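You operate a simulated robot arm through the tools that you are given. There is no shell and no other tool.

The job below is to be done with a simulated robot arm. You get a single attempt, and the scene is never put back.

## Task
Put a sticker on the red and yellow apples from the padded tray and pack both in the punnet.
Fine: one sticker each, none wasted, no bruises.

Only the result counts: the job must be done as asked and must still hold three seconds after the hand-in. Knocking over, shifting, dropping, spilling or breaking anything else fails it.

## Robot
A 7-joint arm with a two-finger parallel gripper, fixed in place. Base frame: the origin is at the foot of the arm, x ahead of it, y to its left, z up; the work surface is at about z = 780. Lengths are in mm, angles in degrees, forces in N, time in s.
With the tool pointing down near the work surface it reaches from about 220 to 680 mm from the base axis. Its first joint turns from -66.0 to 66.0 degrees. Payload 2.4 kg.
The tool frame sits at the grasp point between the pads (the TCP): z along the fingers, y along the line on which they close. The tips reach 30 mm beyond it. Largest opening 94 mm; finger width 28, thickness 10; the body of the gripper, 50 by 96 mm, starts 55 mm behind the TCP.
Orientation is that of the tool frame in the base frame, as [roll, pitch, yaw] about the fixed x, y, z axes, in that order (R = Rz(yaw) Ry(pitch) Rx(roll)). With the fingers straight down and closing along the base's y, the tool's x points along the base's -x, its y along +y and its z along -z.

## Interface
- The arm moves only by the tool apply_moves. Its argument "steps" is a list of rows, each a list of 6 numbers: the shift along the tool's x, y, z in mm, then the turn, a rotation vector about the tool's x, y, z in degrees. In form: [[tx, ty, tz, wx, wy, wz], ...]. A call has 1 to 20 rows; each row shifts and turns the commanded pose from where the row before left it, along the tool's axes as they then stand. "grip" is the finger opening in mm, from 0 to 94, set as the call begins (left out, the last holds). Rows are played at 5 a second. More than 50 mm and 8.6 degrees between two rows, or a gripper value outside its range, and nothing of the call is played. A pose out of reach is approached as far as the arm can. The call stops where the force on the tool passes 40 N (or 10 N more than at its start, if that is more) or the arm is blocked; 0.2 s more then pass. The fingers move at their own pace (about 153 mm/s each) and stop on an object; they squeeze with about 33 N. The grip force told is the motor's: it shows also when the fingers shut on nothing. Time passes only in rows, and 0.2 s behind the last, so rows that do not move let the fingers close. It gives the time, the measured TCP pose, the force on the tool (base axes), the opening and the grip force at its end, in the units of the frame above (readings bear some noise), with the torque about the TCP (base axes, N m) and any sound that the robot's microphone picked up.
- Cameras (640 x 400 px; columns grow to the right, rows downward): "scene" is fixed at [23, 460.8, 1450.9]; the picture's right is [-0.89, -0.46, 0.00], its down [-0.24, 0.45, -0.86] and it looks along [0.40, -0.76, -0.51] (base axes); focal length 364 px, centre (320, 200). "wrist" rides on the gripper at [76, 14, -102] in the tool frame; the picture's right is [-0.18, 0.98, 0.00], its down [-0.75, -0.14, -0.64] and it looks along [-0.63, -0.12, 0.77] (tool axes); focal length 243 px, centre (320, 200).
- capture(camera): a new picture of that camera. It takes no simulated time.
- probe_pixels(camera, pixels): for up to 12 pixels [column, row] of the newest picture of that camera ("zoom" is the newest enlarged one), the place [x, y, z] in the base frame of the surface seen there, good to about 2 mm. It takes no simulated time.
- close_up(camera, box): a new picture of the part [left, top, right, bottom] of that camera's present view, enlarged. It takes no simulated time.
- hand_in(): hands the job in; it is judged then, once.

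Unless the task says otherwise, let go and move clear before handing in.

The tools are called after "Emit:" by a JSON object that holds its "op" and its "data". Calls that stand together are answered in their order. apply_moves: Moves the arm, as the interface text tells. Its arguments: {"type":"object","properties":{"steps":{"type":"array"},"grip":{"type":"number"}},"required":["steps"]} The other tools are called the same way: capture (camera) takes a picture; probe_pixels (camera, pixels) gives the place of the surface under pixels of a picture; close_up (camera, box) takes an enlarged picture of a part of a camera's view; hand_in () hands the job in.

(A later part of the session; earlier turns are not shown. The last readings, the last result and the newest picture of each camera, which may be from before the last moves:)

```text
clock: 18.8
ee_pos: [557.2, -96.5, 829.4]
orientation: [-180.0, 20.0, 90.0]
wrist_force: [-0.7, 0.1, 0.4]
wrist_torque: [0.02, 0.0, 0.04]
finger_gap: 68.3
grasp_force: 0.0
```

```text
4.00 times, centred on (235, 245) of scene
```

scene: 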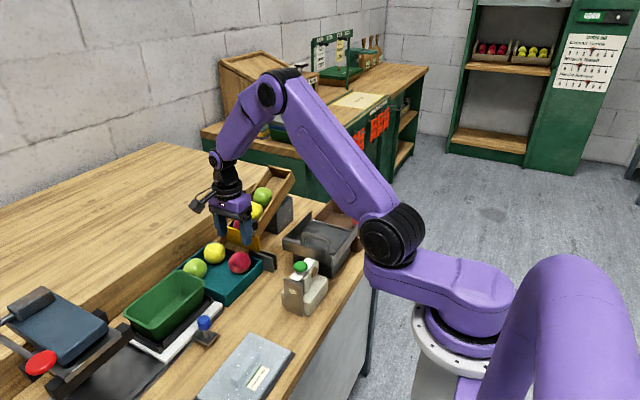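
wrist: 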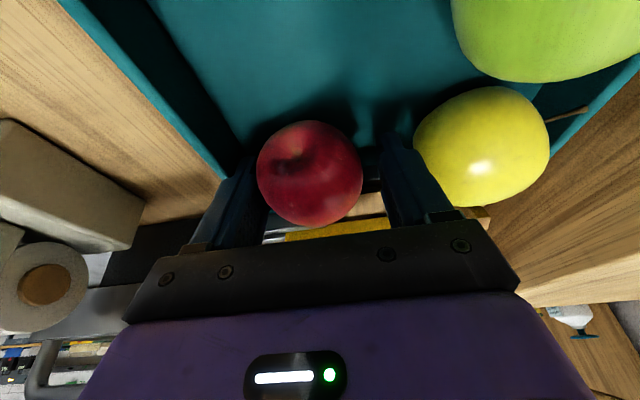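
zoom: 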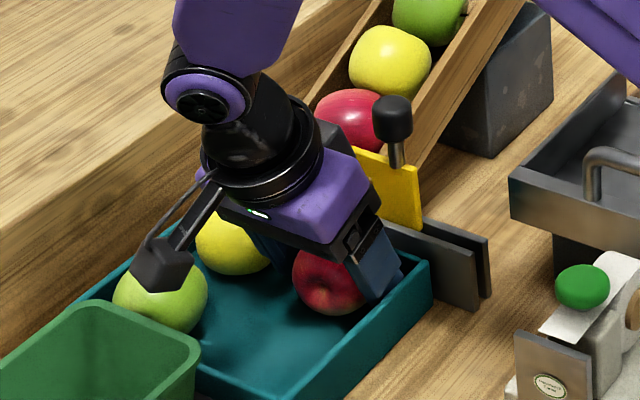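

The fingers straddle the red apple with no contact force. I'll close gradually so as not to bruise it.

Emit:
{"op": "apply_moves", "data": {"steps": [[0, 0, 0, 0, 0, 0]], "grip": 62}}

Emit:
{"op": "apply_moves", "data": {"steps": [[0, 0, 0, 0, 0, 0]], "grip": 59}}

Emit:
{"op": "apply_moves", "data": {"steps": [[0, 0, 0, 0, 0, 0]], "grip": 57}}

```text
clock: 19.2
ee_pos: [556.7, -96.0, 828.5]
orientation: [-180.0, 20.0, 90.0]
wrist_force: [-0.4, -0.2, 0.1]
wrist_torque: [0.02, 0.01, 0.0]
finger_gap: 62.0
grasp_force: 0.6
```

```text
clock: 19.6
ee_pos: [557.5, -96.7, 827.7]
orientation: [-180.0, 20.0, 90.1]
wrist_force: [-1.2, -0.1, 0.4]
wrist_torque: [0.0, 0.0, 0.02]
finger_gap: 59.0
grasp_force: 0.4
```

```text
clock: 20.0
ee_pos: [556.4, -95.8, 828.0]
orientation: [-180.0, 20.0, 90.1]
wrist_force: [0.1, 0.1, -0.1]
wrist_torque: [0.02, 0.03, 0.01]
finger_gap: 57.3
grasp_force: 0.7
```

Emit:
{"op": "apply_moves", "data": {"steps": [[0, 0, 0, 0, 0, 0]], "grip": 55.5}}

Emit:
{"op": "apply_moves", "data": {"steps": [[0, 0, 0, 0, 0, 0]], "grip": 54}}

Emit:
{"op": "capture", "data": {"camera": "wrist"}}

```text
clock: 20.4
ee_pos: [556.8, -96.8, 828.6]
orientation: [180.0, 19.9, 90.0]
wrist_force: [-0.4, 0.7, -0.2]
wrist_torque: [0.03, 0.0, -0.01]
finger_gap: 56.5
grasp_force: 11.9
```

```text
clock: 20.8
ee_pos: [555.9, -97.0, 827.7]
orientation: [180.0, 20.1, 89.9]
wrist_force: [0.6, 0.6, 0.4]
wrist_torque: [-0.02, -0.01, -0.02]
finger_gap: 56.2
grasp_force: 32.7
```

```text
taken
```

wrist: 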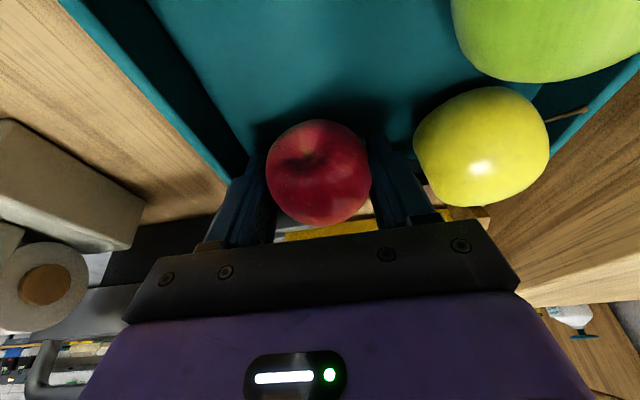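

The apple is held at about 56.4 mm, and the force follows the command (11.9 N at 55.5). I'll ease to 55 for a moderate grip and lift straight up.

Emit:
{"op": "apply_moves", "data": {"steps": [[0, 0, 0, 0, 0, 0], [-1.7, 0, -4.7, 0, 0, 0], [-3.4, 0, -9.4, 0, 0, 0]], "grip": 55}}

Emit:
{"op": "close_up", "data": {"camera": "scene", "box": [180, 195, 290, 295]}}

```text
clock: 21.6
ee_pos: [557.0, -96.1, 842.8]
orientation: [179.9, 20.0, 90.1]
wrist_force: [-0.7, -0.1, -0.4]
wrist_torque: [-0.01, 0.0, 0.01]
finger_gap: 55.6
grasp_force: 0.2
```

```text
4.00 times, centred on (235, 245) of scene
```

zoom: 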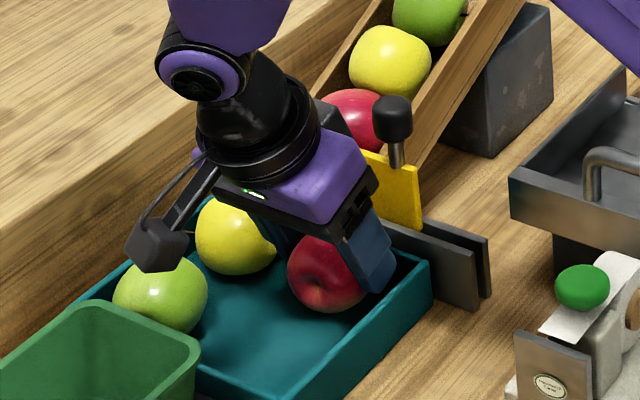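

The grip force dropped to 0.2 N at 55.6, so the apple may have slipped. I'll look before going on.

Emit:
{"op": "capture", "data": {"camera": "wrist"}}

Emit:
{"op": "close_up", "data": {"camera": "wrist", "box": [200, 90, 440, 240]}}

Emit:
{"op": "probe_pixels", "data": {"camera": "wrist", "pixels": [[320, 170], [290, 170], [350, 170], [320, 140], [320, 200]]}}

```text
taken
```

wrist: 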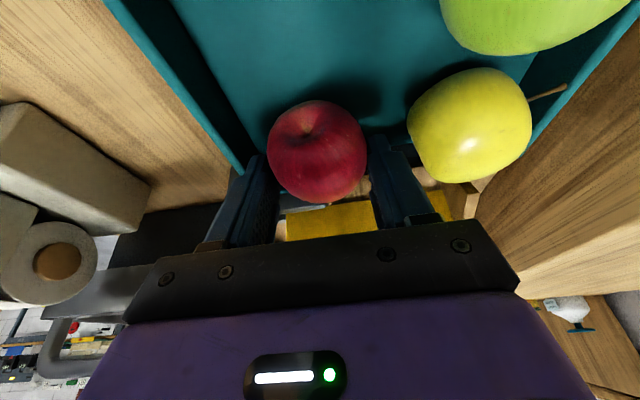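

```text
2.67 times, centred on (320, 165) of wrist
```

zoom: 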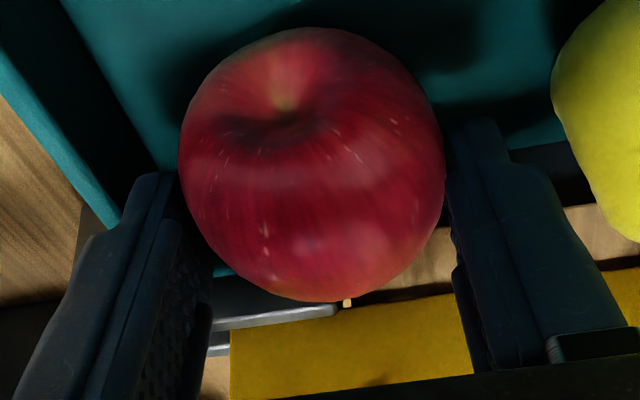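

```text
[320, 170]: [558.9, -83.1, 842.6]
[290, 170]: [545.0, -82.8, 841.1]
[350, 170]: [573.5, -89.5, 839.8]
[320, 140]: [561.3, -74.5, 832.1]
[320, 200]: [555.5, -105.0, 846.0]
```

The apple slipped and stayed on the tray floor (its top is still near z 846), so 55 was too loose. I'll open a little, go back down, and take the full standard grip in gradual steps.

Emit:
{"op": "apply_moves", "data": {"steps": [[0, 0, 0, 0, 0, 0], [1.8, 0, 4.9, 0, 0, 0], [1.8, 0, 4.9, 0, 0, 0], [1.8, 0, 4.9, 0, 0, 0], [0, 0, 0, 0, 0, 0]], "grip": 65}}

Emit:
{"op": "apply_moves", "data": {"steps": [[0, 0, 0, 0, 0, 0]], "grip": 59}}

Emit:
{"op": "apply_moves", "data": {"steps": [[0, 0, 0, 0, 0, 0]], "grip": 56.5}}

Emit:
{"op": "apply_moves", "data": {"steps": [[0, 0, 0, 0, 0, 0]], "grip": 54}}

Emit:
{"op": "apply_moves", "data": {"steps": [[0, 0, 0, 0, 0, 0], [0, 0, 0, 0, 0, 0]], "grip": 50}}

Emit:
{"op": "capture", "data": {"camera": "wrist"}}

```text
clock: 22.8
ee_pos: [556.2, -96.9, 826.1]
orientation: [179.9, 20.1, 90.1]
wrist_force: [1.2, -0.1, 0.4]
wrist_torque: [0.02, 0.0, 0.01]
finger_gap: 64.6
grasp_force: 0.1
```

```text
clock: 23.2
ee_pos: [555.8, -97.5, 826.7]
orientation: [-180.0, 20.0, 90.0]
wrist_force: [0.7, -1.0, -0.2]
wrist_torque: [-0.03, 0.03, 0.03]
finger_gap: 59.1
grasp_force: 0.1
```

```text
clock: 23.6
ee_pos: [555.9, -96.4, 827.6]
orientation: [180.0, 19.9, 90.0]
wrist_force: [0.3, -1.0, -0.3]
wrist_torque: [-0.03, -0.03, -0.01]
finger_gap: 56.6
grasp_force: 0.2
```

```text
clock: 24.0
ee_pos: [556.6, -96.1, 828.1]
orientation: [179.9, 20.0, 90.0]
wrist_force: [0.6, 0.2, 0.2]
wrist_torque: [-0.02, -0.01, -0.01]
finger_gap: 54.9
grasp_force: 33.2
```

```text
clock: 24.6
ee_pos: [555.5, -96.3, 827.3]
orientation: [-180.0, 20.0, 90.0]
wrist_force: [0.1, -0.3, -0.2]
wrist_torque: [0.03, 0.0, 0.0]
finger_gap: 54.9
grasp_force: 33.4
```

```text
taken
```

wrist: 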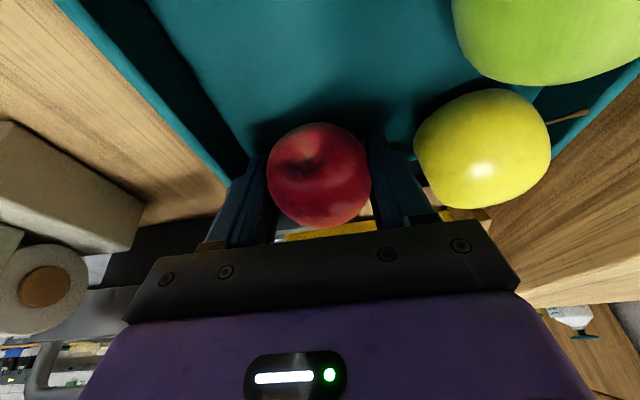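

The grip holds 33 N at 54.9 mm. I'll lift slowly and check that the apple comes along.

Emit:
{"op": "apply_moves", "data": {"steps": [[-1.0, 0, -2.8, 0, 0, 0], [-1.7, 0, -4.7, 0, 0, 0], [-2.4, 0, -6.6, 0, 0, 0]]}}

Emit:
{"op": "capture", "data": {"camera": "wrist"}}

Emit:
{"op": "close_up", "data": {"camera": "scene", "box": [180, 195, 290, 295]}}

```text
clock: 25.4
ee_pos: [557.0, -96.5, 842.8]
orientation: [180.0, 20.0, 90.0]
wrist_force: [0.6, -0.5, -0.6]
wrist_torque: [-0.01, 0.0, -0.02]
finger_gap: 54.9
grasp_force: 33.2
```

```text
taken
```

wrist: 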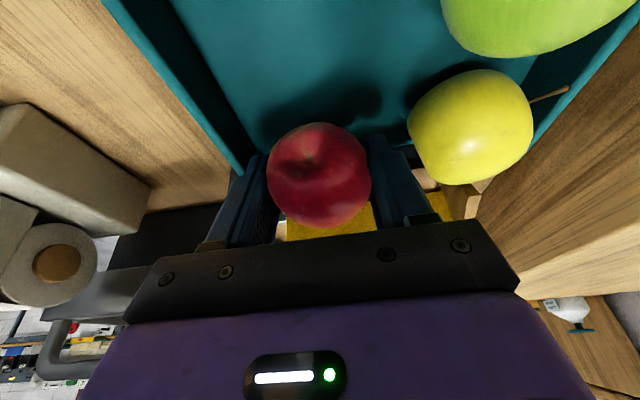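

```text
4.00 times, centred on (235, 245) of scene
```

zoom: 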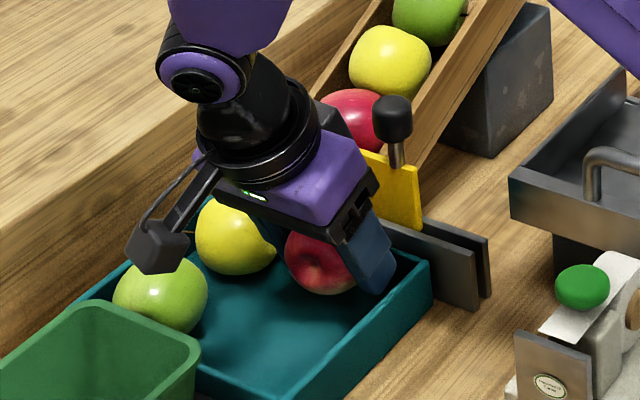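

The apple is lifted and holding (gap 54.9, 33 N). I'll raise it clear and carry it to a spot in front of the sticker plate.

Emit:
{"op": "apply_moves", "data": {"steps": [[-7.5, 0, -20.5, 0, 0, 0], [-7.5, 0, -20.5, 0, 0, 0], [-7.5, 0, -20.5, 0, 0, 0], [-7.5, 0, -20.5, 0, 0, 0], [19.7, -25, -7.2, 0, 0, 0], [19.7, -25, -7.2, 0, 0, 0], [19.7, -25, -7.2, 0, 0, 0], [19.7, -25, -7.2, 0, 0, 0], [19.7, -25, -7.2, 0, 0, 0], [19.7, -25, -7.2, 0, 0, 0], [19.7, -25, -7.2, 0, 0, 0], [0, -25, 0, 0, 0, 0], [0, 0, 0, 0, 0, 0]]}}

Emit:
{"op": "capture", "data": {"camera": "wrist"}}

Emit:
{"op": "capture", "data": {"camera": "scene"}}

```text
clock: 28.2
ee_pos: [356.6, 50.8, 930.7]
orientation: [-179.9, 20.0, 90.0]
wrist_force: [-0.4, 0.3, -1.2]
wrist_torque: [0.04, 0.01, 0.01]
finger_gap: 54.7
grasp_force: 32.8
```

```text
taken
```

wrist: 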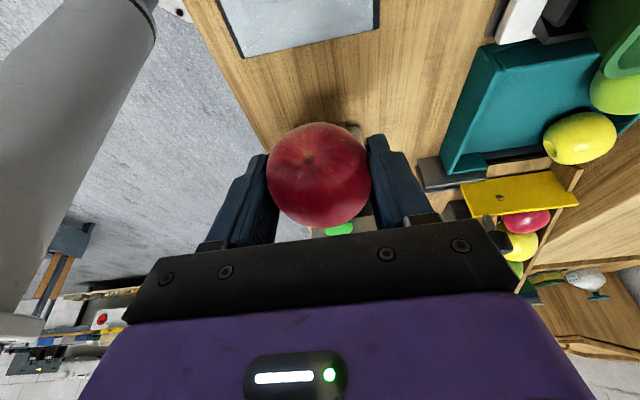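

```text
taken
```

scene: 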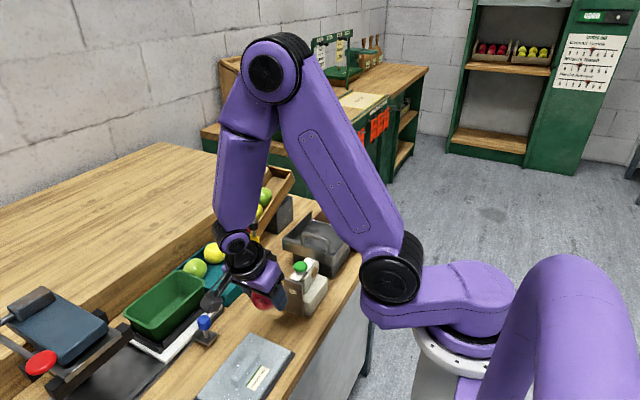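

The apple is held steady in front of the dispenser. I'll measure its position relative to the TCP.

Emit:
{"op": "probe_pixels", "data": {"camera": "wrist", "pixels": [[320, 175], [290, 175], [350, 175], [320, 135], [320, 215], [300, 150], [340, 200]]}}

Emit:
{"op": "close_up", "data": {"camera": "scene", "box": [220, 240, 340, 330]}}

Emit:
{"op": "probe_pixels", "data": {"camera": "scene", "pixels": [[262, 300], [256, 300], [268, 305], [262, 293], [264, 308], [270, 296]]}}

```text
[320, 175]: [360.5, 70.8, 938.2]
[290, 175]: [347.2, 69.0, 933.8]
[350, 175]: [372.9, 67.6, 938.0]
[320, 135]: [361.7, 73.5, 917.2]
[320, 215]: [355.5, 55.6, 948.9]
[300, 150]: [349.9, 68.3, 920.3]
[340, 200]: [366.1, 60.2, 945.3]
```

```text
4.44 times, centred on (280, 285) of scene
```

zoom: 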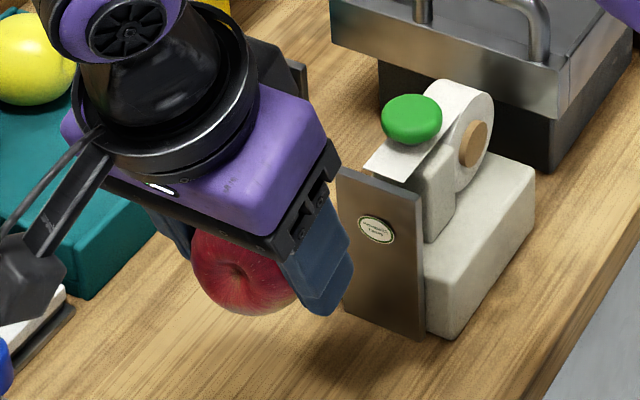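

```text
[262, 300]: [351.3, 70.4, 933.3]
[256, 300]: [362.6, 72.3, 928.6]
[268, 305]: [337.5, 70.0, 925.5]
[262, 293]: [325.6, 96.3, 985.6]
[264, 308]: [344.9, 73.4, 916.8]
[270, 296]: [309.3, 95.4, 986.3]
```

The apple's centre is about (358, 46.5, 922) and its -y face is at about 18. I'll lower it by 70 so it is level with the sticker (z 852), then move toward the plate, stopping about 10 mm short.

Emit:
{"op": "apply_moves", "data": {"steps": [[6, -0.25, 16.45, 0, 0, 0], [6, -0.25, 16.45, 0, 0, 0], [6, -0.25, 16.45, 0, 0, 0], [6, -0.25, 16.45, 0, 0, 0], [-12, 0, 4.37, 0, 0, 0], [-12, 0, 4.37, 0, 0, 0], [-12, 0, 4.37, 0, 0, 0], [-12, 0, 4.37, 0, 0, 0], [0, 0, 0, 0, 0, 0]]}}

Emit:
{"op": "capture", "data": {"camera": "wrist"}}

Emit:
{"op": "close_up", "data": {"camera": "scene", "box": [220, 240, 340, 330]}}

```text
clock: 30.2
ee_pos: [355.1, -1.1, 858.7]
orientation: [-179.9, 20.1, 90.0]
wrist_force: [-0.4, 0.0, -1.3]
wrist_torque: [-0.01, 0.02, -0.03]
finger_gap: 54.7
grasp_force: 33.0
```

```text
taken
```

wrist: 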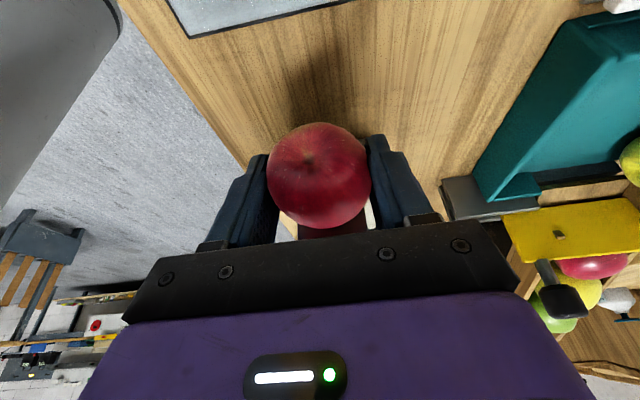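

```text
4.44 times, centred on (280, 285) of scene
```

zoom: 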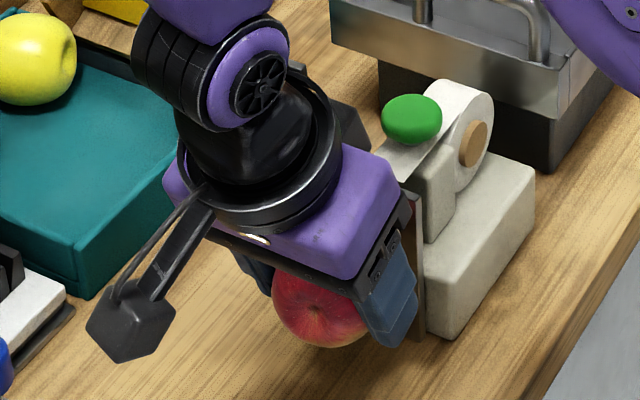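

Everything is clear; the apple face is about 10 mm from the plate. I'll creep in toward the sticker in small steps, watching Fy.

Emit:
{"op": "apply_moves", "data": {"steps": [[-1.88, 0, 0.684, 0, 0, 0], [-1.88, 0, 0.684, 0, 0, 0], [-1.88, 0, 0.684, 0, 0, 0], [-0.94, 0, 0.342, 0, 0, 0]]}}

Emit:
{"op": "apply_moves", "data": {"steps": [[-0.94, 0, 0.342, 0, 0, 0]]}}

```text
clock: 31.2
ee_pos: [355.7, -7.5, 859.9]
orientation: [-180.0, 20.0, 89.9]
wrist_force: [-0.5, 0.0, -1.1]
wrist_torque: [-0.01, 0.0, -0.02]
finger_gap: 54.8
grasp_force: 33.3
```

```text
clock: 31.6
ee_pos: [355.7, -9.2, 860.7]
orientation: [-180.0, 20.1, 90.0]
wrist_force: [0.2, -0.3, -0.6]
wrist_torque: [0.01, -0.05, 0.0]
finger_gap: 54.9
grasp_force: 32.8
```

Emit:
{"op": "apply_moves", "data": {"steps": [[-0.94, 0, 0.342, 0, 0, 0]]}}

Emit:
{"op": "apply_moves", "data": {"steps": [[-0.94, 0, 0.342, 0, 0, 0]]}}

Emit:
{"op": "close_up", "data": {"camera": "scene", "box": [240, 250, 320, 320]}}

```text
clock: 32.0
ee_pos: [355.3, -10.1, 859.0]
orientation: [180.0, 19.9, 90.0]
wrist_force: [-0.2, 0.5, -0.6]
wrist_torque: [0.06, 0.01, 0.03]
finger_gap: 54.9
grasp_force: 33.4
```

```text
clock: 32.4
ee_pos: [355.5, -10.7, 859.0]
orientation: [179.9, 20.0, 90.0]
wrist_force: [0.0, 0.4, -0.2]
wrist_torque: [0.02, -0.02, 0.0]
finger_gap: 54.9
grasp_force: 33.1
```

```text
5.71 times, centred on (280, 285) of scene
```

zoom: 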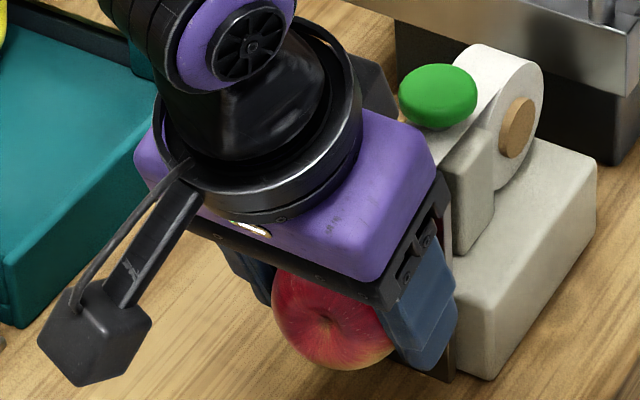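

Emit:
{"op": "apply_moves", "data": {"steps": [[-0.94, 0, 0.342, 0, 0, 0]]}}

Emit:
{"op": "apply_moves", "data": {"steps": [[-0.94, 0, 0.342, 0, 0, 0]]}}

Emit:
{"op": "apply_moves", "data": {"steps": [[-0.7, 0, 0.256, 0, 0, 0]]}}

```text
clock: 32.8
ee_pos: [355.5, -12.3, 859.9]
orientation: [180.0, 20.0, 90.1]
wrist_force: [-0.8, 0.7, -1.0]
wrist_torque: [0.03, -0.02, -0.03]
finger_gap: 54.6
grasp_force: 32.9
```

```text
clock: 33.2
ee_pos: [355.1, -12.7, 859.7]
orientation: [180.0, 20.0, 90.0]
wrist_force: [0.3, -0.5, -0.4]
wrist_torque: [0.0, 0.03, 0.03]
finger_gap: 54.6
grasp_force: 33.1
```

```text
clock: 33.6
ee_pos: [355.3, -13.5, 859.3]
orientation: [-179.9, 20.0, 90.0]
wrist_force: [0.3, 0.6, -0.9]
wrist_torque: [-0.02, 0.02, -0.02]
finger_gap: 54.8
grasp_force: 33.6
```

Emit:
{"op": "apply_moves", "data": {"steps": [[-0.7, 0, 0.256, 0, 0, 0]]}}

Emit:
{"op": "apply_moves", "data": {"steps": [[-0.7, 0, 0.256, 0, 0, 0]]}}

Emit:
{"op": "apply_moves", "data": {"steps": [[-0.7, 0, 0.256, 0, 0, 0]]}}

Emit:
{"op": "close_up", "data": {"camera": "scene", "box": [240, 250, 320, 320]}}

```text
clock: 34.0
ee_pos: [354.5, -14.9, 859.4]
orientation: [-180.0, 20.0, 90.0]
wrist_force: [-0.2, -0.7, -1.0]
wrist_torque: [-0.05, 0.01, 0.0]
finger_gap: 55.1
grasp_force: 33.3
```

```text
clock: 34.4
ee_pos: [356.0, -14.4, 858.9]
orientation: [180.0, 20.1, 90.0]
wrist_force: [-0.3, -1.0, -1.1]
wrist_torque: [0.0, -0.01, 0.0]
finger_gap: 55.1
grasp_force: 33.0
```

```text
clock: 34.8
ee_pos: [354.9, -15.7, 859.6]
orientation: [180.0, 20.0, 90.0]
wrist_force: [-0.4, 0.3, -0.1]
wrist_torque: [-0.03, 0.03, -0.01]
finger_gap: 54.8
grasp_force: 33.2
```

```text
5.71 times, centred on (280, 285) of scene
```

zoom: 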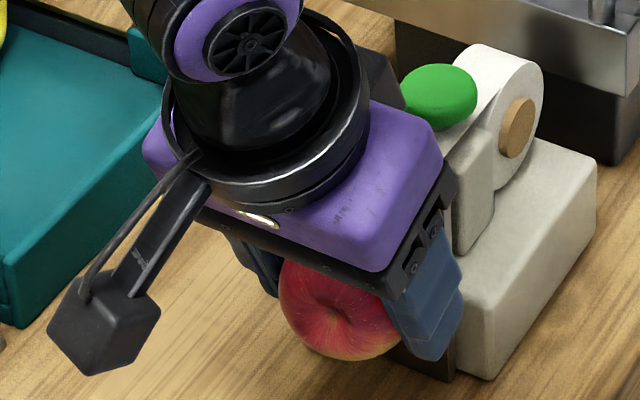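

There's still no contact. The apple's dimple faces +y, so its hollow bottom faces the plate, and pressing there could miss the sticker. I'll back off and set the tool upright so the convex side meets the sticker; the body bottom at about 915 stays above the knob at 901.

Emit:
{"op": "apply_moves", "data": {"steps": [[7.05, 0, -2.57, 0, 0, 0], [7.05, 0, -2.57, 0, 0, 0], [7.05, 0, -2.57, 0, 0, 0], [0, 0, 0, 0, 5, 0], [0, 0, 0, 0, 5, 0], [0, 0, 0, 0, 5, 0], [0, 0, 0, 0, 5, 0], [0, 0, -1.7, 0, 0, 0]]}}

Emit:
{"op": "capture", "data": {"camera": "wrist"}}

Emit:
{"op": "close_up", "data": {"camera": "scene", "box": [240, 240, 330, 320]}}

Emit:
{"op": "probe_pixels", "data": {"camera": "wrist", "pixels": [[320, 175], [290, 175], [350, 175], [320, 135], [320, 215], [300, 150], [340, 200]]}}

```text
clock: 36.6
ee_pos: [355.7, 6.0, 860.6]
orientation: [-180.0, 0.0, 89.9]
wrist_force: [0.0, 0.1, -1.9]
wrist_torque: [-0.03, 0.02, 0.02]
finger_gap: 54.8
grasp_force: 32.9
```

```text
taken
```

wrist: 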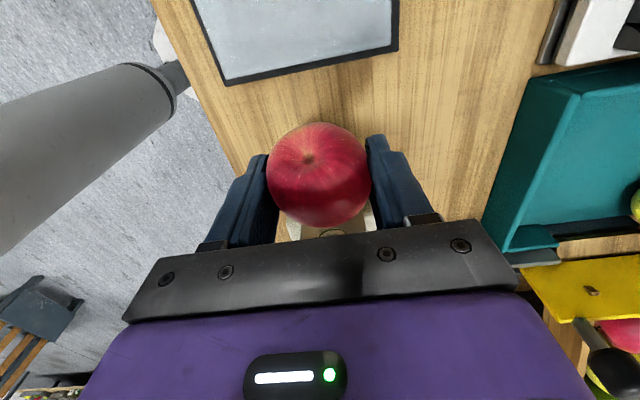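

```text
5.00 times, centred on (285, 280) of scene
```

zoom: 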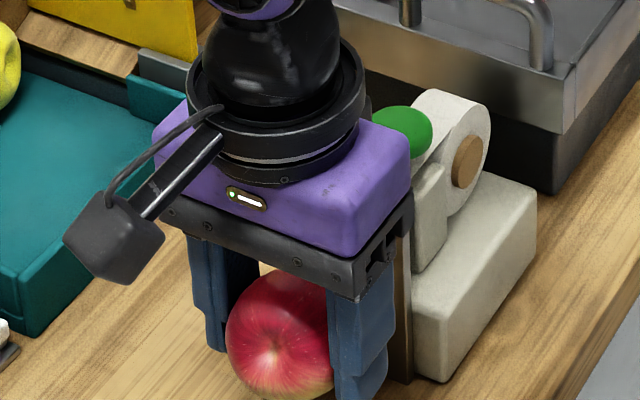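

```text
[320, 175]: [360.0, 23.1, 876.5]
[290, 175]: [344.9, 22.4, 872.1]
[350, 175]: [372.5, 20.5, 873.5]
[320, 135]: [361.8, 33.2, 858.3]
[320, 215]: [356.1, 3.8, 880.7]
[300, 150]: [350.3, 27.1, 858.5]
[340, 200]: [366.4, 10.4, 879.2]
```

The apple is upright with its centre at about (358, 4.7, 851.5). I'll creep toward the plate again.

Emit:
{"op": "apply_moves", "data": {"steps": [[-5, -0.5, 0, 0, 0, 0], [-5, -0.5, 0, 0, 0, 0], [-3, 0, 0, 0, 0, 0], [-2, 0, 0, 0, 0, 0]]}}

Emit:
{"op": "apply_moves", "data": {"steps": [[-1, 0, 0, 0, 0, 0]]}}

Emit:
{"op": "apply_moves", "data": {"steps": [[-1, 0, 0, 0, 0, 0]]}}

Emit:
{"op": "apply_moves", "data": {"steps": [[-1, 0, 0, 0, 0, 0]]}}

Emit:
{"op": "close_up", "data": {"camera": "scene", "box": [240, 240, 330, 320]}}

```text
clock: 37.6
ee_pos: [355.2, -8.4, 861.9]
orientation: [-180.0, -0.1, 89.9]
wrist_force: [0.9, 0.1, -0.7]
wrist_torque: [0.0, 0.01, 0.0]
finger_gap: 55.1
grasp_force: 32.7
```

```text
clock: 38.0
ee_pos: [356.4, -9.3, 862.1]
orientation: [180.0, -0.1, 90.0]
wrist_force: [-0.6, 0.3, -1.2]
wrist_torque: [-0.02, 0.01, -0.02]
finger_gap: 55.0
grasp_force: 33.2
```

```text
clock: 38.4
ee_pos: [354.9, -10.5, 862.1]
orientation: [179.9, 0.0, 90.0]
wrist_force: [0.2, -0.2, -0.4]
wrist_torque: [-0.04, 0.0, -0.03]
finger_gap: 54.9
grasp_force: 33.5
```

```text
clock: 38.8
ee_pos: [354.5, -11.4, 861.8]
orientation: [-180.0, -0.2, 90.0]
wrist_force: [-0.3, 0.2, -1.4]
wrist_torque: [0.0, -0.04, -0.01]
finger_gap: 54.6
grasp_force: 33.2
```

```text
5.00 times, centred on (285, 280) of scene
```

zoom: 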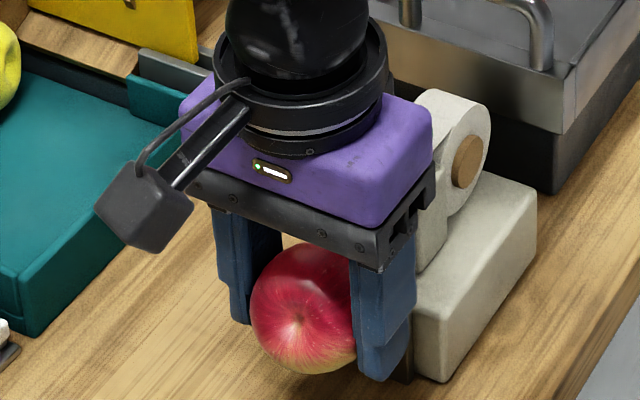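

Emit:
{"op": "apply_moves", "data": {"steps": [[-0.8, 0, 0, 0, 0, 0]]}}

Emit:
{"op": "apply_moves", "data": {"steps": [[-0.8, 0, 0, 0, 0, 0]]}}

Emit:
{"op": "apply_moves", "data": {"steps": [[-0.8, 0, 0, 0, 0, 0]]}}

Emit:
{"op": "apply_moves", "data": {"steps": [[-0.8, 0, 0, 0, 0, 0]]}}

```text
clock: 39.2
ee_pos: [355.0, -11.8, 862.0]
orientation: [-180.0, 0.0, 90.0]
wrist_force: [-0.1, 0.0, -1.0]
wrist_torque: [0.01, -0.02, 0.02]
finger_gap: 54.9
grasp_force: 33.4
```

```text
clock: 39.6
ee_pos: [354.5, -12.2, 862.5]
orientation: [-180.0, 0.1, 90.1]
wrist_force: [-0.9, -0.8, -0.9]
wrist_torque: [0.0, -0.01, -0.02]
finger_gap: 54.9
grasp_force: 33.4
```

```text
clock: 40.0
ee_pos: [354.6, -13.0, 862.9]
orientation: [-179.9, 0.0, 90.1]
wrist_force: [0.0, -0.1, -0.5]
wrist_torque: [0.02, -0.03, -0.02]
finger_gap: 54.8
grasp_force: 33.4
```

```text
clock: 40.4
ee_pos: [353.9, -15.3, 861.3]
orientation: [179.9, -0.1, 90.0]
wrist_force: [0.2, -0.2, -0.4]
wrist_torque: [0.05, -0.01, -0.02]
finger_gap: 54.9
grasp_force: 33.3
```

Emit:
{"op": "apply_moves", "data": {"steps": [[-0.8, 0, 0, 0, 0, 0]]}}

Emit:
{"op": "apply_moves", "data": {"steps": [[-0.8, 0, 0, 0, 0, 0]]}}

Emit:
{"op": "apply_moves", "data": {"steps": [[-0.8, 0, 0, 0, 0, 0]]}}

Emit:
{"op": "close_up", "data": {"camera": "scene", "box": [240, 240, 330, 320]}}

Emit:
{"op": "capture", "data": {"camera": "wrist"}}

```text
clock: 40.8
ee_pos: [354.4, -16.1, 862.4]
orientation: [179.9, 0.0, 90.1]
wrist_force: [0.4, -0.1, -2.0]
wrist_torque: [0.01, 0.02, -0.01]
finger_gap: 55.1
grasp_force: 32.6
```

```text
clock: 41.2
ee_pos: [354.9, -16.5, 861.3]
orientation: [-179.9, 0.0, 90.0]
wrist_force: [-0.3, -0.7, -0.9]
wrist_torque: [-0.04, -0.01, 0.04]
finger_gap: 54.9
grasp_force: 32.9
```

```text
clock: 41.6
ee_pos: [354.3, -16.8, 861.9]
orientation: [-179.9, 0.0, 90.1]
wrist_force: [-0.4, 0.5, 0.2]
wrist_torque: [-0.01, 0.02, 0.0]
finger_gap: 54.6
grasp_force: 33.3
```

```text
5.00 times, centred on (285, 280) of scene
```

zoom: 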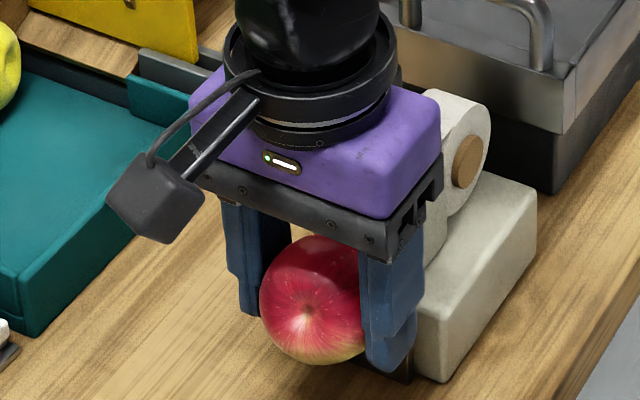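

```text
taken
```

wrist: 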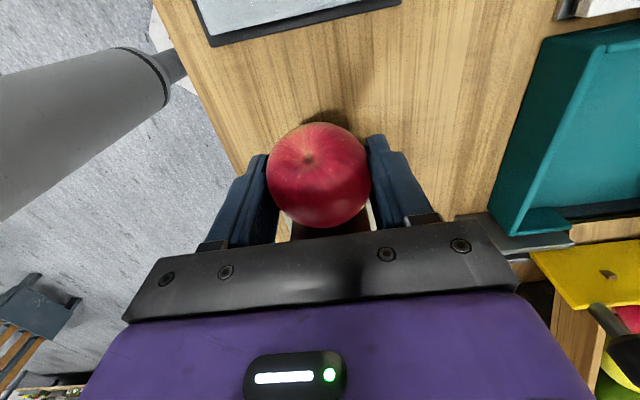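

Emit:
{"op": "apply_moves", "data": {"steps": [[-0.8, 0, 0, 0, 0, 0]]}}

Emit:
{"op": "apply_moves", "data": {"steps": [[-0.8, 0, 0, 0, 0, 0]]}}

Emit:
{"op": "close_up", "data": {"camera": "wrist", "box": [240, 110, 400, 240]}}

```text
clock: 42.0
ee_pos: [354.2, -17.2, 861.6]
orientation: [-180.0, 0.0, 90.1]
wrist_force: [0.6, 7.1, 1.2]
wrist_torque: [-0.02, 0.02, -0.01]
finger_gap: 54.9
grasp_force: 32.4
```

```text
clock: 42.4
ee_pos: [353.3, -16.1, 862.4]
orientation: [180.0, 0.0, 90.3]
wrist_force: [3.6, 15.6, -1.6]
wrist_torque: [0.14, -0.05, 0.07]
finger_gap: 54.7
grasp_force: 33.1
```

```text
3.08 times, centred on (320, 175) of wrist
```

zoom: 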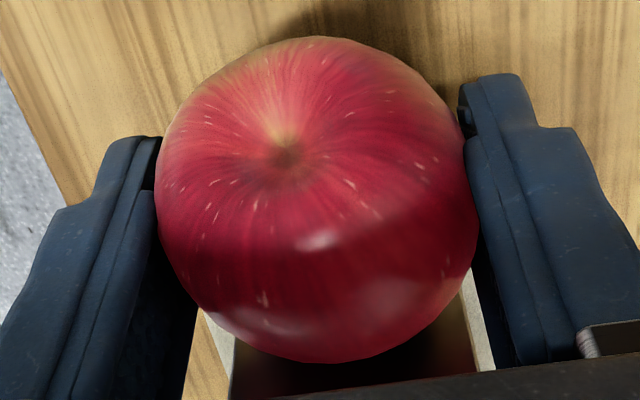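

Contact: Fy rose to 15.6 N. I'll back off 30 mm and see whether the sticker left the plate.

Emit:
{"op": "apply_moves", "data": {"steps": [[1.5, 0, 0, 0, 0, 0], [8, 0, 0, 0, 0, 0], [20, 0, 0, 0, 0, 0], [30, 0, 0, 0, 0, 0], [0, 0, -30, 0, 0, 0], [0, 0, -30, 0, 0, 0]]}}

Emit:
{"op": "close_up", "data": {"camera": "scene", "box": [230, 230, 340, 330]}}

Emit:
{"op": "capture", "data": {"camera": "wrist"}}

```text
clock: 43.8
ee_pos: [355.2, 40.3, 922.3]
orientation: [-179.9, 0.0, 90.0]
wrist_force: [-0.5, -0.1, -0.6]
wrist_torque: [-0.01, 0.0, -0.01]
finger_gap: 54.5
grasp_force: 33.0
```

```text
4.00 times, centred on (285, 280) of scene
```

zoom: 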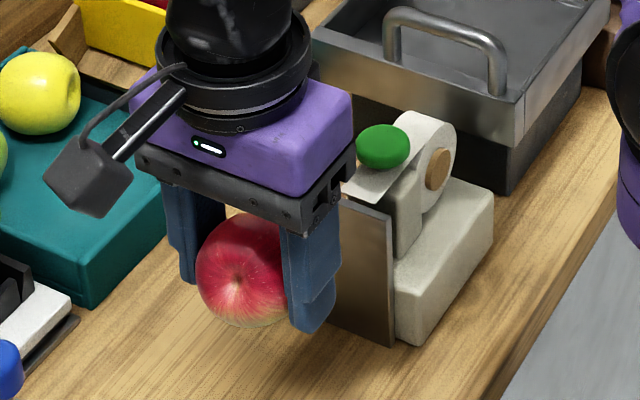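

```text
taken
```

wrist: 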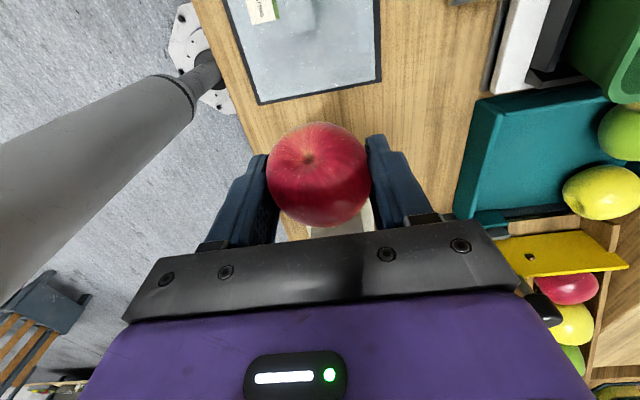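

The plate is partly hidden by the finger. I'll move aside to see it.

Emit:
{"op": "apply_moves", "data": {"steps": [[15, 30, 0, 0, 0, 0], [15, 30, 0, 0, 0, 0]]}}

Emit:
{"op": "close_up", "data": {"camera": "scene", "box": [230, 230, 340, 330]}}

```text
clock: 44.4
ee_pos: [415.2, 70.8, 919.6]
orientation: [-180.0, 0.0, 90.1]
wrist_force: [-0.1, 0.0, -1.0]
wrist_torque: [0.01, -0.01, 0.01]
finger_gap: 54.9
grasp_force: 33.2
```

```text
4.00 times, centred on (285, 280) of scene
```

zoom: 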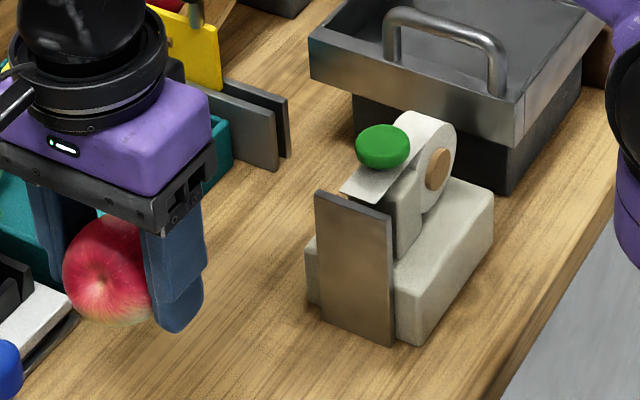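

The plate is bare now, so the sticker has transferred to the red apple. Next I'll measure the punnet.

Emit:
{"op": "close_up", "data": {"camera": "scene", "box": [100, 255, 230, 355]}}

Emit:
{"op": "probe_pixels", "data": {"camera": "zoom", "pixels": [[110, 190], [340, 75], [480, 120], [250, 310], [300, 130], [230, 200], [300, 200], [190, 250], [370, 150], [350, 220], [420, 180], [200, 160]]}}

```text
4.00 times, centred on (165, 305) of scene
```

zoom: 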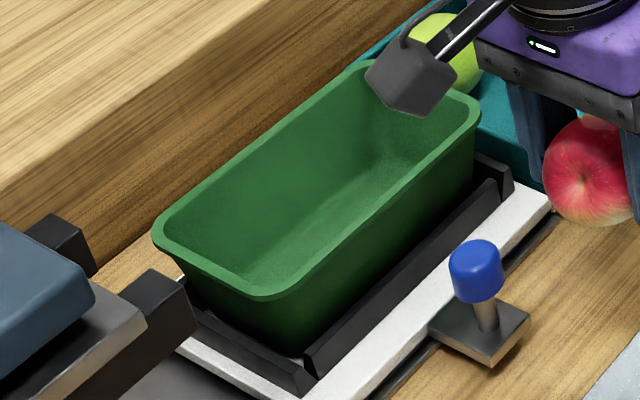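

```text
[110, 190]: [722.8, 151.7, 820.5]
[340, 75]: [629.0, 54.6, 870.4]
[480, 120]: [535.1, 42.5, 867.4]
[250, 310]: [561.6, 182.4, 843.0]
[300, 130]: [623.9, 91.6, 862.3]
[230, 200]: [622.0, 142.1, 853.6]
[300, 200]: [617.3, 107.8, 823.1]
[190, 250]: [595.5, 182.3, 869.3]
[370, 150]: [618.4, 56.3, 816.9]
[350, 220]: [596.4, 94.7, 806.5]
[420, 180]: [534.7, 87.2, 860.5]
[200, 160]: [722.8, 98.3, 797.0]
```

Emit:
{"op": "apply_moves", "data": {"steps": [[0, 0, -33, 0, 0, 0], [0, 0, -33, 0, 0, 0], [-2, 43, 0, 0, 0, 0], [-3, 44, 0, 0, 0, 0], [-3, 44, 0, 0, 0, 0], [-2, 44, 0, 0, 0, 0], [0, 0, 0, 0, 0, 0]]}}

Emit:
{"op": "capture", "data": {"camera": "wrist"}}

Emit:
{"op": "close_up", "data": {"camera": "scene", "box": [100, 255, 230, 355]}}

```text
clock: 46.0
ee_pos: [587.2, 61.6, 987.3]
orientation: [-179.9, 0.0, 90.0]
wrist_force: [-0.2, 0.0, -1.7]
wrist_torque: [0.03, 0.0, 0.0]
finger_gap: 55.1
grasp_force: 32.7
```

```text
taken
```

wrist: 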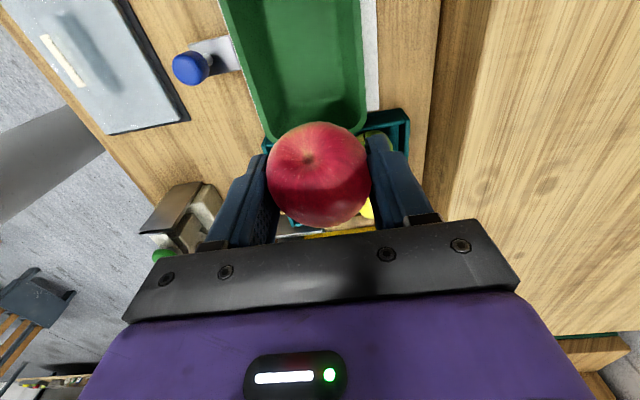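

```text
4.00 times, centred on (165, 305) of scene
```

zoom: 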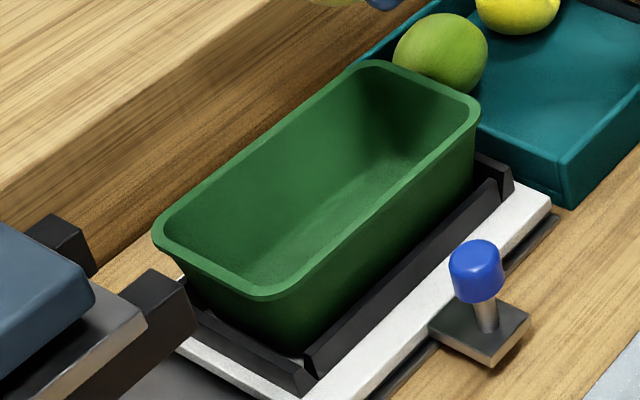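

Emit:
{"op": "probe_pixels", "data": {"camera": "zoom", "pixels": [[368, 66], [472, 110], [250, 292], [160, 228], [250, 140], [380, 195], [290, 240], [330, 190], [400, 130], [250, 255], [350, 160], [270, 270]]}}

Emit:
{"op": "probe_pixels", "data": {"camera": "wrist", "pixels": [[270, 136], [362, 125], [300, 120], [335, 110], [300, 50], [335, 50], [270, 50], [350, 60], [320, 20], [245, 80], [365, 80], [310, 90]]}}

```text
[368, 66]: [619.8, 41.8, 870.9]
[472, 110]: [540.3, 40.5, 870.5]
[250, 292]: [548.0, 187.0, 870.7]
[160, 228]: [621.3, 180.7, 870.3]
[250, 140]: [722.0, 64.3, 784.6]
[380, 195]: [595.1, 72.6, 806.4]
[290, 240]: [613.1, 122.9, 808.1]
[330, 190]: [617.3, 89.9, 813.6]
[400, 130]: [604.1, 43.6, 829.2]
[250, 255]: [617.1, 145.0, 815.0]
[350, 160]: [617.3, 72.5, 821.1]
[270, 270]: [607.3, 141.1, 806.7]
```

```text
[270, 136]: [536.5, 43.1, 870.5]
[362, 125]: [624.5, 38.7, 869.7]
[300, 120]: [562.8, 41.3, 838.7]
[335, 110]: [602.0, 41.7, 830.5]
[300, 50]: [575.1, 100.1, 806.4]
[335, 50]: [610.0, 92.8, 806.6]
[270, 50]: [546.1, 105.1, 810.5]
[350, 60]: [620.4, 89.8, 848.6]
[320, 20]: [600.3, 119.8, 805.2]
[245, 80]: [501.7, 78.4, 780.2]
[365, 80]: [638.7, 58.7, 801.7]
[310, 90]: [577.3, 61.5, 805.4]
```

The punnet's inner floor spans about x 546–617 and y 45–181 at z 806, with the rim at 870. The fingers won't fit across x, so I'll turn the tool to yaw 150, nearly along the punnet's length, and come over the near end at (581, 88).

Emit:
{"op": "apply_moves", "data": {"steps": [[0, 0, 0, 0, 0, -7.5], [0, 0, 0, 0, 0, -7.5], [0, 0, 0, 0, 0, -7.5], [0, 0, 0, 0, 0, -7.5], [0, 0, 0, 0, 0, -7.5], [0, 0, 0, 0, 0, -7.5], [0, 0, 0, 0, 0, -7.5], [0, 0, 0, 0, 0, -7.5], [0, 0, 0, 0, 0, 0]]}}

Emit:
{"op": "capture", "data": {"camera": "wrist"}}

Emit:
{"op": "capture", "data": {"camera": "scene"}}

```text
clock: 48.0
ee_pos: [588.1, 61.2, 986.1]
orientation: [180.0, 0.0, 150.1]
wrist_force: [-0.6, -1.0, -0.6]
wrist_torque: [-0.01, -0.01, 0.01]
finger_gap: 55.0
grasp_force: 32.7
```

```text
taken
```

wrist: 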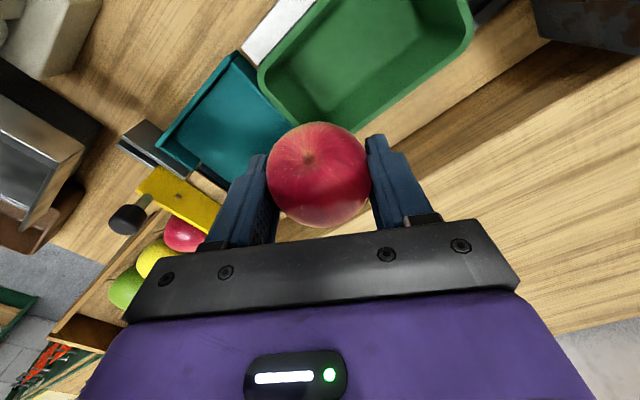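

```text
taken
```

scene: 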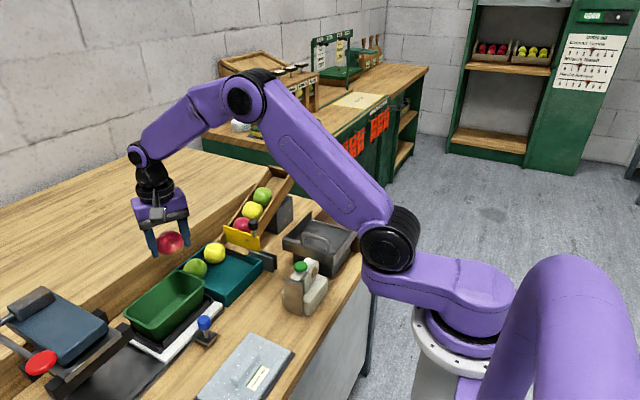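

Emit:
{"op": "close_up", "data": {"camera": "wrist", "box": [240, 0, 490, 135]}}

Emit:
{"op": "probe_pixels", "data": {"camera": "wrist", "pixels": [[285, 55], [300, 70], [315, 90], [335, 100], [350, 100], [380, 85], [420, 50], [430, 20], [350, 60], [400, 40], [325, 118], [270, 75]]}}

```text
2.56 times, centred on (365, 68) of wrist
```

zoom: 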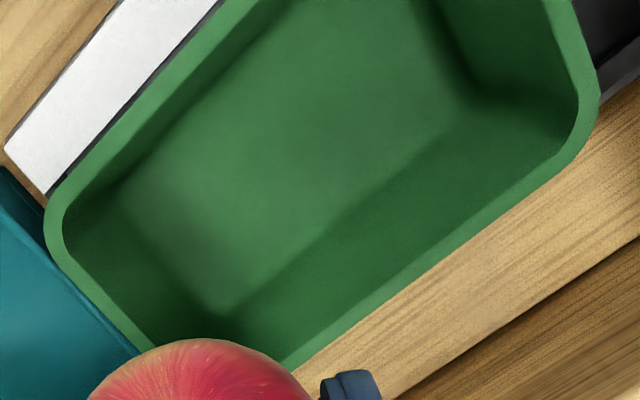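

```text
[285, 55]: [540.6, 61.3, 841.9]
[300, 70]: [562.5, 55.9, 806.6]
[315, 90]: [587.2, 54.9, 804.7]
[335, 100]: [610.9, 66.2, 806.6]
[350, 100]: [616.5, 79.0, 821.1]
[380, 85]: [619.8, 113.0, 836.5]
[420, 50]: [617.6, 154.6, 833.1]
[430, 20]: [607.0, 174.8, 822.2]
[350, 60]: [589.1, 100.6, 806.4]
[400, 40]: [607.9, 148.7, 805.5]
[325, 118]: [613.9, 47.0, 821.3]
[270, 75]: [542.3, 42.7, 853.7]
```

Emit:
{"op": "apply_moves", "data": {"steps": [[11.2, 11.4, 0, 0, 0, 0], [11.2, 11.4, 0, 0, 0, 0], [0, 0, 21, 0, 0, 0], [0, 0, 21, 0, 0, 0], [0, 0, 20, 0, 0, 0], [0, 0, 15, 0, 0, 0], [0, 0, 0, 0, 0, 0]]}}

Emit:
{"op": "capture", "data": {"camera": "wrist"}}

Emit:
{"op": "close_up", "data": {"camera": "scene", "box": [100, 235, 250, 355]}}

```text
clock: 49.6
ee_pos: [581.8, 93.1, 909.7]
orientation: [-180.0, 0.0, 150.1]
wrist_force: [-0.6, -0.1, -0.6]
wrist_torque: [-0.02, 0.01, -0.03]
finger_gap: 54.5
grasp_force: 32.8
```

```text
taken
```

wrist: 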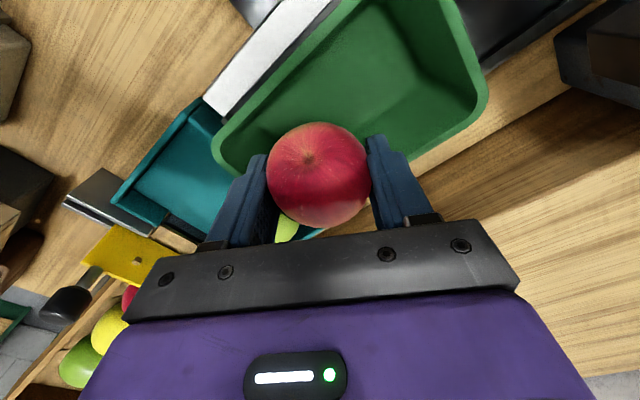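

```text
3.33 times, centred on (175, 295) of scene
```

zoom: 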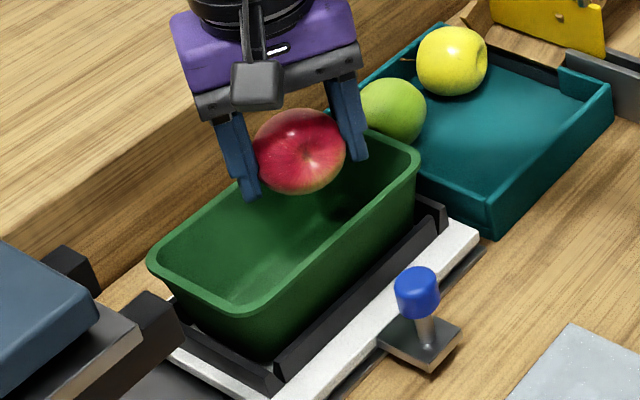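

Emit:
{"op": "probe_pixels", "data": {"camera": "zoom", "pixels": [[360, 155], [350, 120], [250, 190], [240, 170], [300, 190], [300, 150], [258, 160], [343, 150]]}}

Emit:
{"op": "probe_pixels", "data": {"camera": "wrist", "pixels": [[250, 165], [262, 160], [375, 142], [385, 145], [320, 175], [320, 135], [320, 215], [285, 175], [355, 175]]}}

```text
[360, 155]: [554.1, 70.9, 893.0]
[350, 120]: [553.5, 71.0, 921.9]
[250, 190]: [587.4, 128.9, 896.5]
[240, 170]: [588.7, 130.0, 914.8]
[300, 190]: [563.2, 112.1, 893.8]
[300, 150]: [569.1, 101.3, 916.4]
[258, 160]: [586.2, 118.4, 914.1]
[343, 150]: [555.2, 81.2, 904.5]
```

```text
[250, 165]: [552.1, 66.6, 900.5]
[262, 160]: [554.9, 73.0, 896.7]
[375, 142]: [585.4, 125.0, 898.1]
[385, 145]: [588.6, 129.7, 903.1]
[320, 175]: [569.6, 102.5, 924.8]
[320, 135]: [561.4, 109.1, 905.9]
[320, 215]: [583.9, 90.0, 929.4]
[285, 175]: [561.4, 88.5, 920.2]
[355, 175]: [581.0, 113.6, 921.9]
```

Both fingers lie inside the punnet's outline with about 5 mm on each side. I'll lower slowly toward the floor.

Emit:
{"op": "apply_moves", "data": {"steps": [[0.3, -0.3, 12, 0, 0, 0], [0, 0, 12, 0, 0, 0], [0, 0, 12, 0, 0, 0], [0, 0, 10, 0, 0, 0], [0, 0, 6, 0, 0, 0], [0, 0, 4, 0, 0, 0]]}}

Emit:
{"op": "capture", "data": {"camera": "wrist"}}

Emit:
{"op": "close_up", "data": {"camera": "scene", "box": [100, 235, 250, 355]}}

```text
clock: 51.0
ee_pos: [581.6, 91.9, 855.0]
orientation: [180.0, -0.1, 149.9]
wrist_force: [0.1, 0.8, -0.6]
wrist_torque: [0.0, 0.02, -0.02]
finger_gap: 54.8
grasp_force: 32.9
```

```text
taken
```

wrist: 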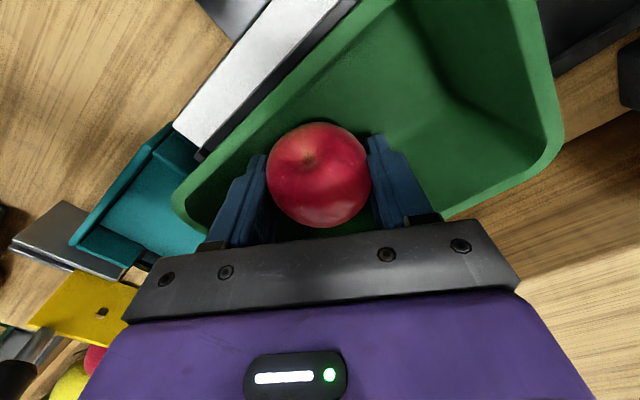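

```text
3.33 times, centred on (175, 295) of scene
```

zoom: 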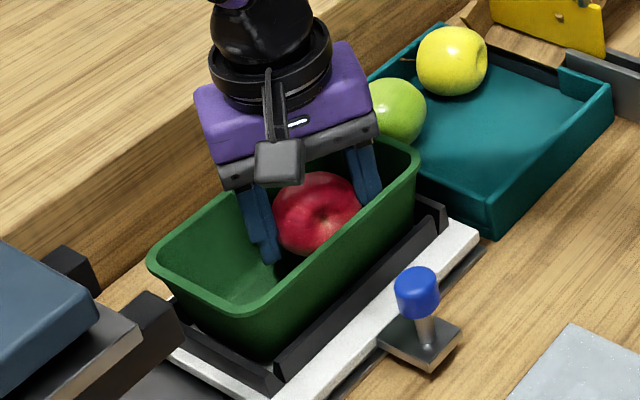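

Emit:
{"op": "apply_moves", "data": {"steps": [[0, 0, 3, 0, 0, 0], [0, 0, 2, 0, 0, 0], [0, 0, 2, 0, 0, 0]]}}

Emit:
{"op": "apply_moves", "data": {"steps": [[0, 0, 1, 0, 0, 0], [0, 0, 1, 0, 0, 0]]}}

Emit:
{"op": "apply_moves", "data": {"steps": [[0, 0, 1, 0, 0, 0]]}}

Emit:
{"op": "apply_moves", "data": {"steps": [[0, 0, 1, 0, 0, 0]]}}

```text
clock: 51.8
ee_pos: [580.3, 91.4, 847.9]
orientation: [-179.9, 0.0, 150.0]
wrist_force: [-0.2, -0.5, -1.3]
wrist_torque: [0.01, 0.0, -0.01]
finger_gap: 54.8
grasp_force: 33.0
```

```text
clock: 52.4
ee_pos: [581.4, 92.1, 846.2]
orientation: [180.0, 0.0, 150.0]
wrist_force: [0.2, 0.5, -1.2]
wrist_torque: [-0.03, 0.0, -0.03]
finger_gap: 54.6
grasp_force: 33.4
```

```text
clock: 52.8
ee_pos: [581.7, 92.4, 845.1]
orientation: [-180.0, 0.0, 150.0]
wrist_force: [-0.2, 0.5, -0.6]
wrist_torque: [0.02, -0.04, 0.0]
finger_gap: 55.1
grasp_force: 32.9
```

```text
clock: 53.2
ee_pos: [582.7, 92.3, 843.3]
orientation: [179.9, 0.0, 150.0]
wrist_force: [-1.2, 0.0, -1.1]
wrist_torque: [-0.02, -0.04, 0.01]
finger_gap: 54.3
grasp_force: 33.0
```

Emit:
{"op": "apply_moves", "data": {"steps": [[0, 0, 0.7, 0, 0, 0]]}}

Emit:
{"op": "apply_moves", "data": {"steps": [[0, 0, 0.7, 0, 0, 0]]}}

Emit:
{"op": "apply_moves", "data": {"steps": [[0, 0, 0.7, 0, 0, 0]]}}

Emit:
{"op": "close_up", "data": {"camera": "wrist", "box": [180, 80, 480, 250]}}

```text
clock: 53.6
ee_pos: [581.2, 91.4, 844.5]
orientation: [180.0, 0.0, 150.0]
wrist_force: [-1.0, -1.3, 0.2]
wrist_torque: [0.0, 0.04, 0.0]
finger_gap: 55.0
grasp_force: 32.8
```

```text
clock: 54.0
ee_pos: [581.8, 92.3, 843.3]
orientation: [179.9, 0.1, 150.0]
wrist_force: [-0.3, -0.7, 2.8]
wrist_torque: [-0.02, -0.01, 0.0]
finger_gap: 54.9
grasp_force: 33.2
```

```text
clock: 54.4
ee_pos: [582.2, 91.6, 843.6]
orientation: [179.9, 0.2, 150.0]
wrist_force: [-0.8, 0.3, 8.4]
wrist_torque: [-0.06, -0.03, -0.01]
finger_gap: 54.7
grasp_force: 33.3
```

```text
2.13 times, centred on (330, 165) of wrist
```

zoom: 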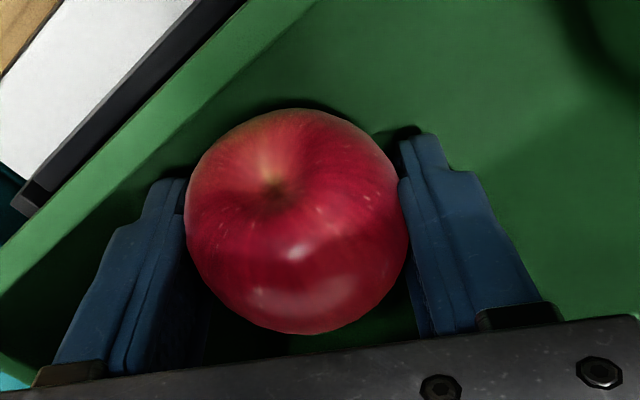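

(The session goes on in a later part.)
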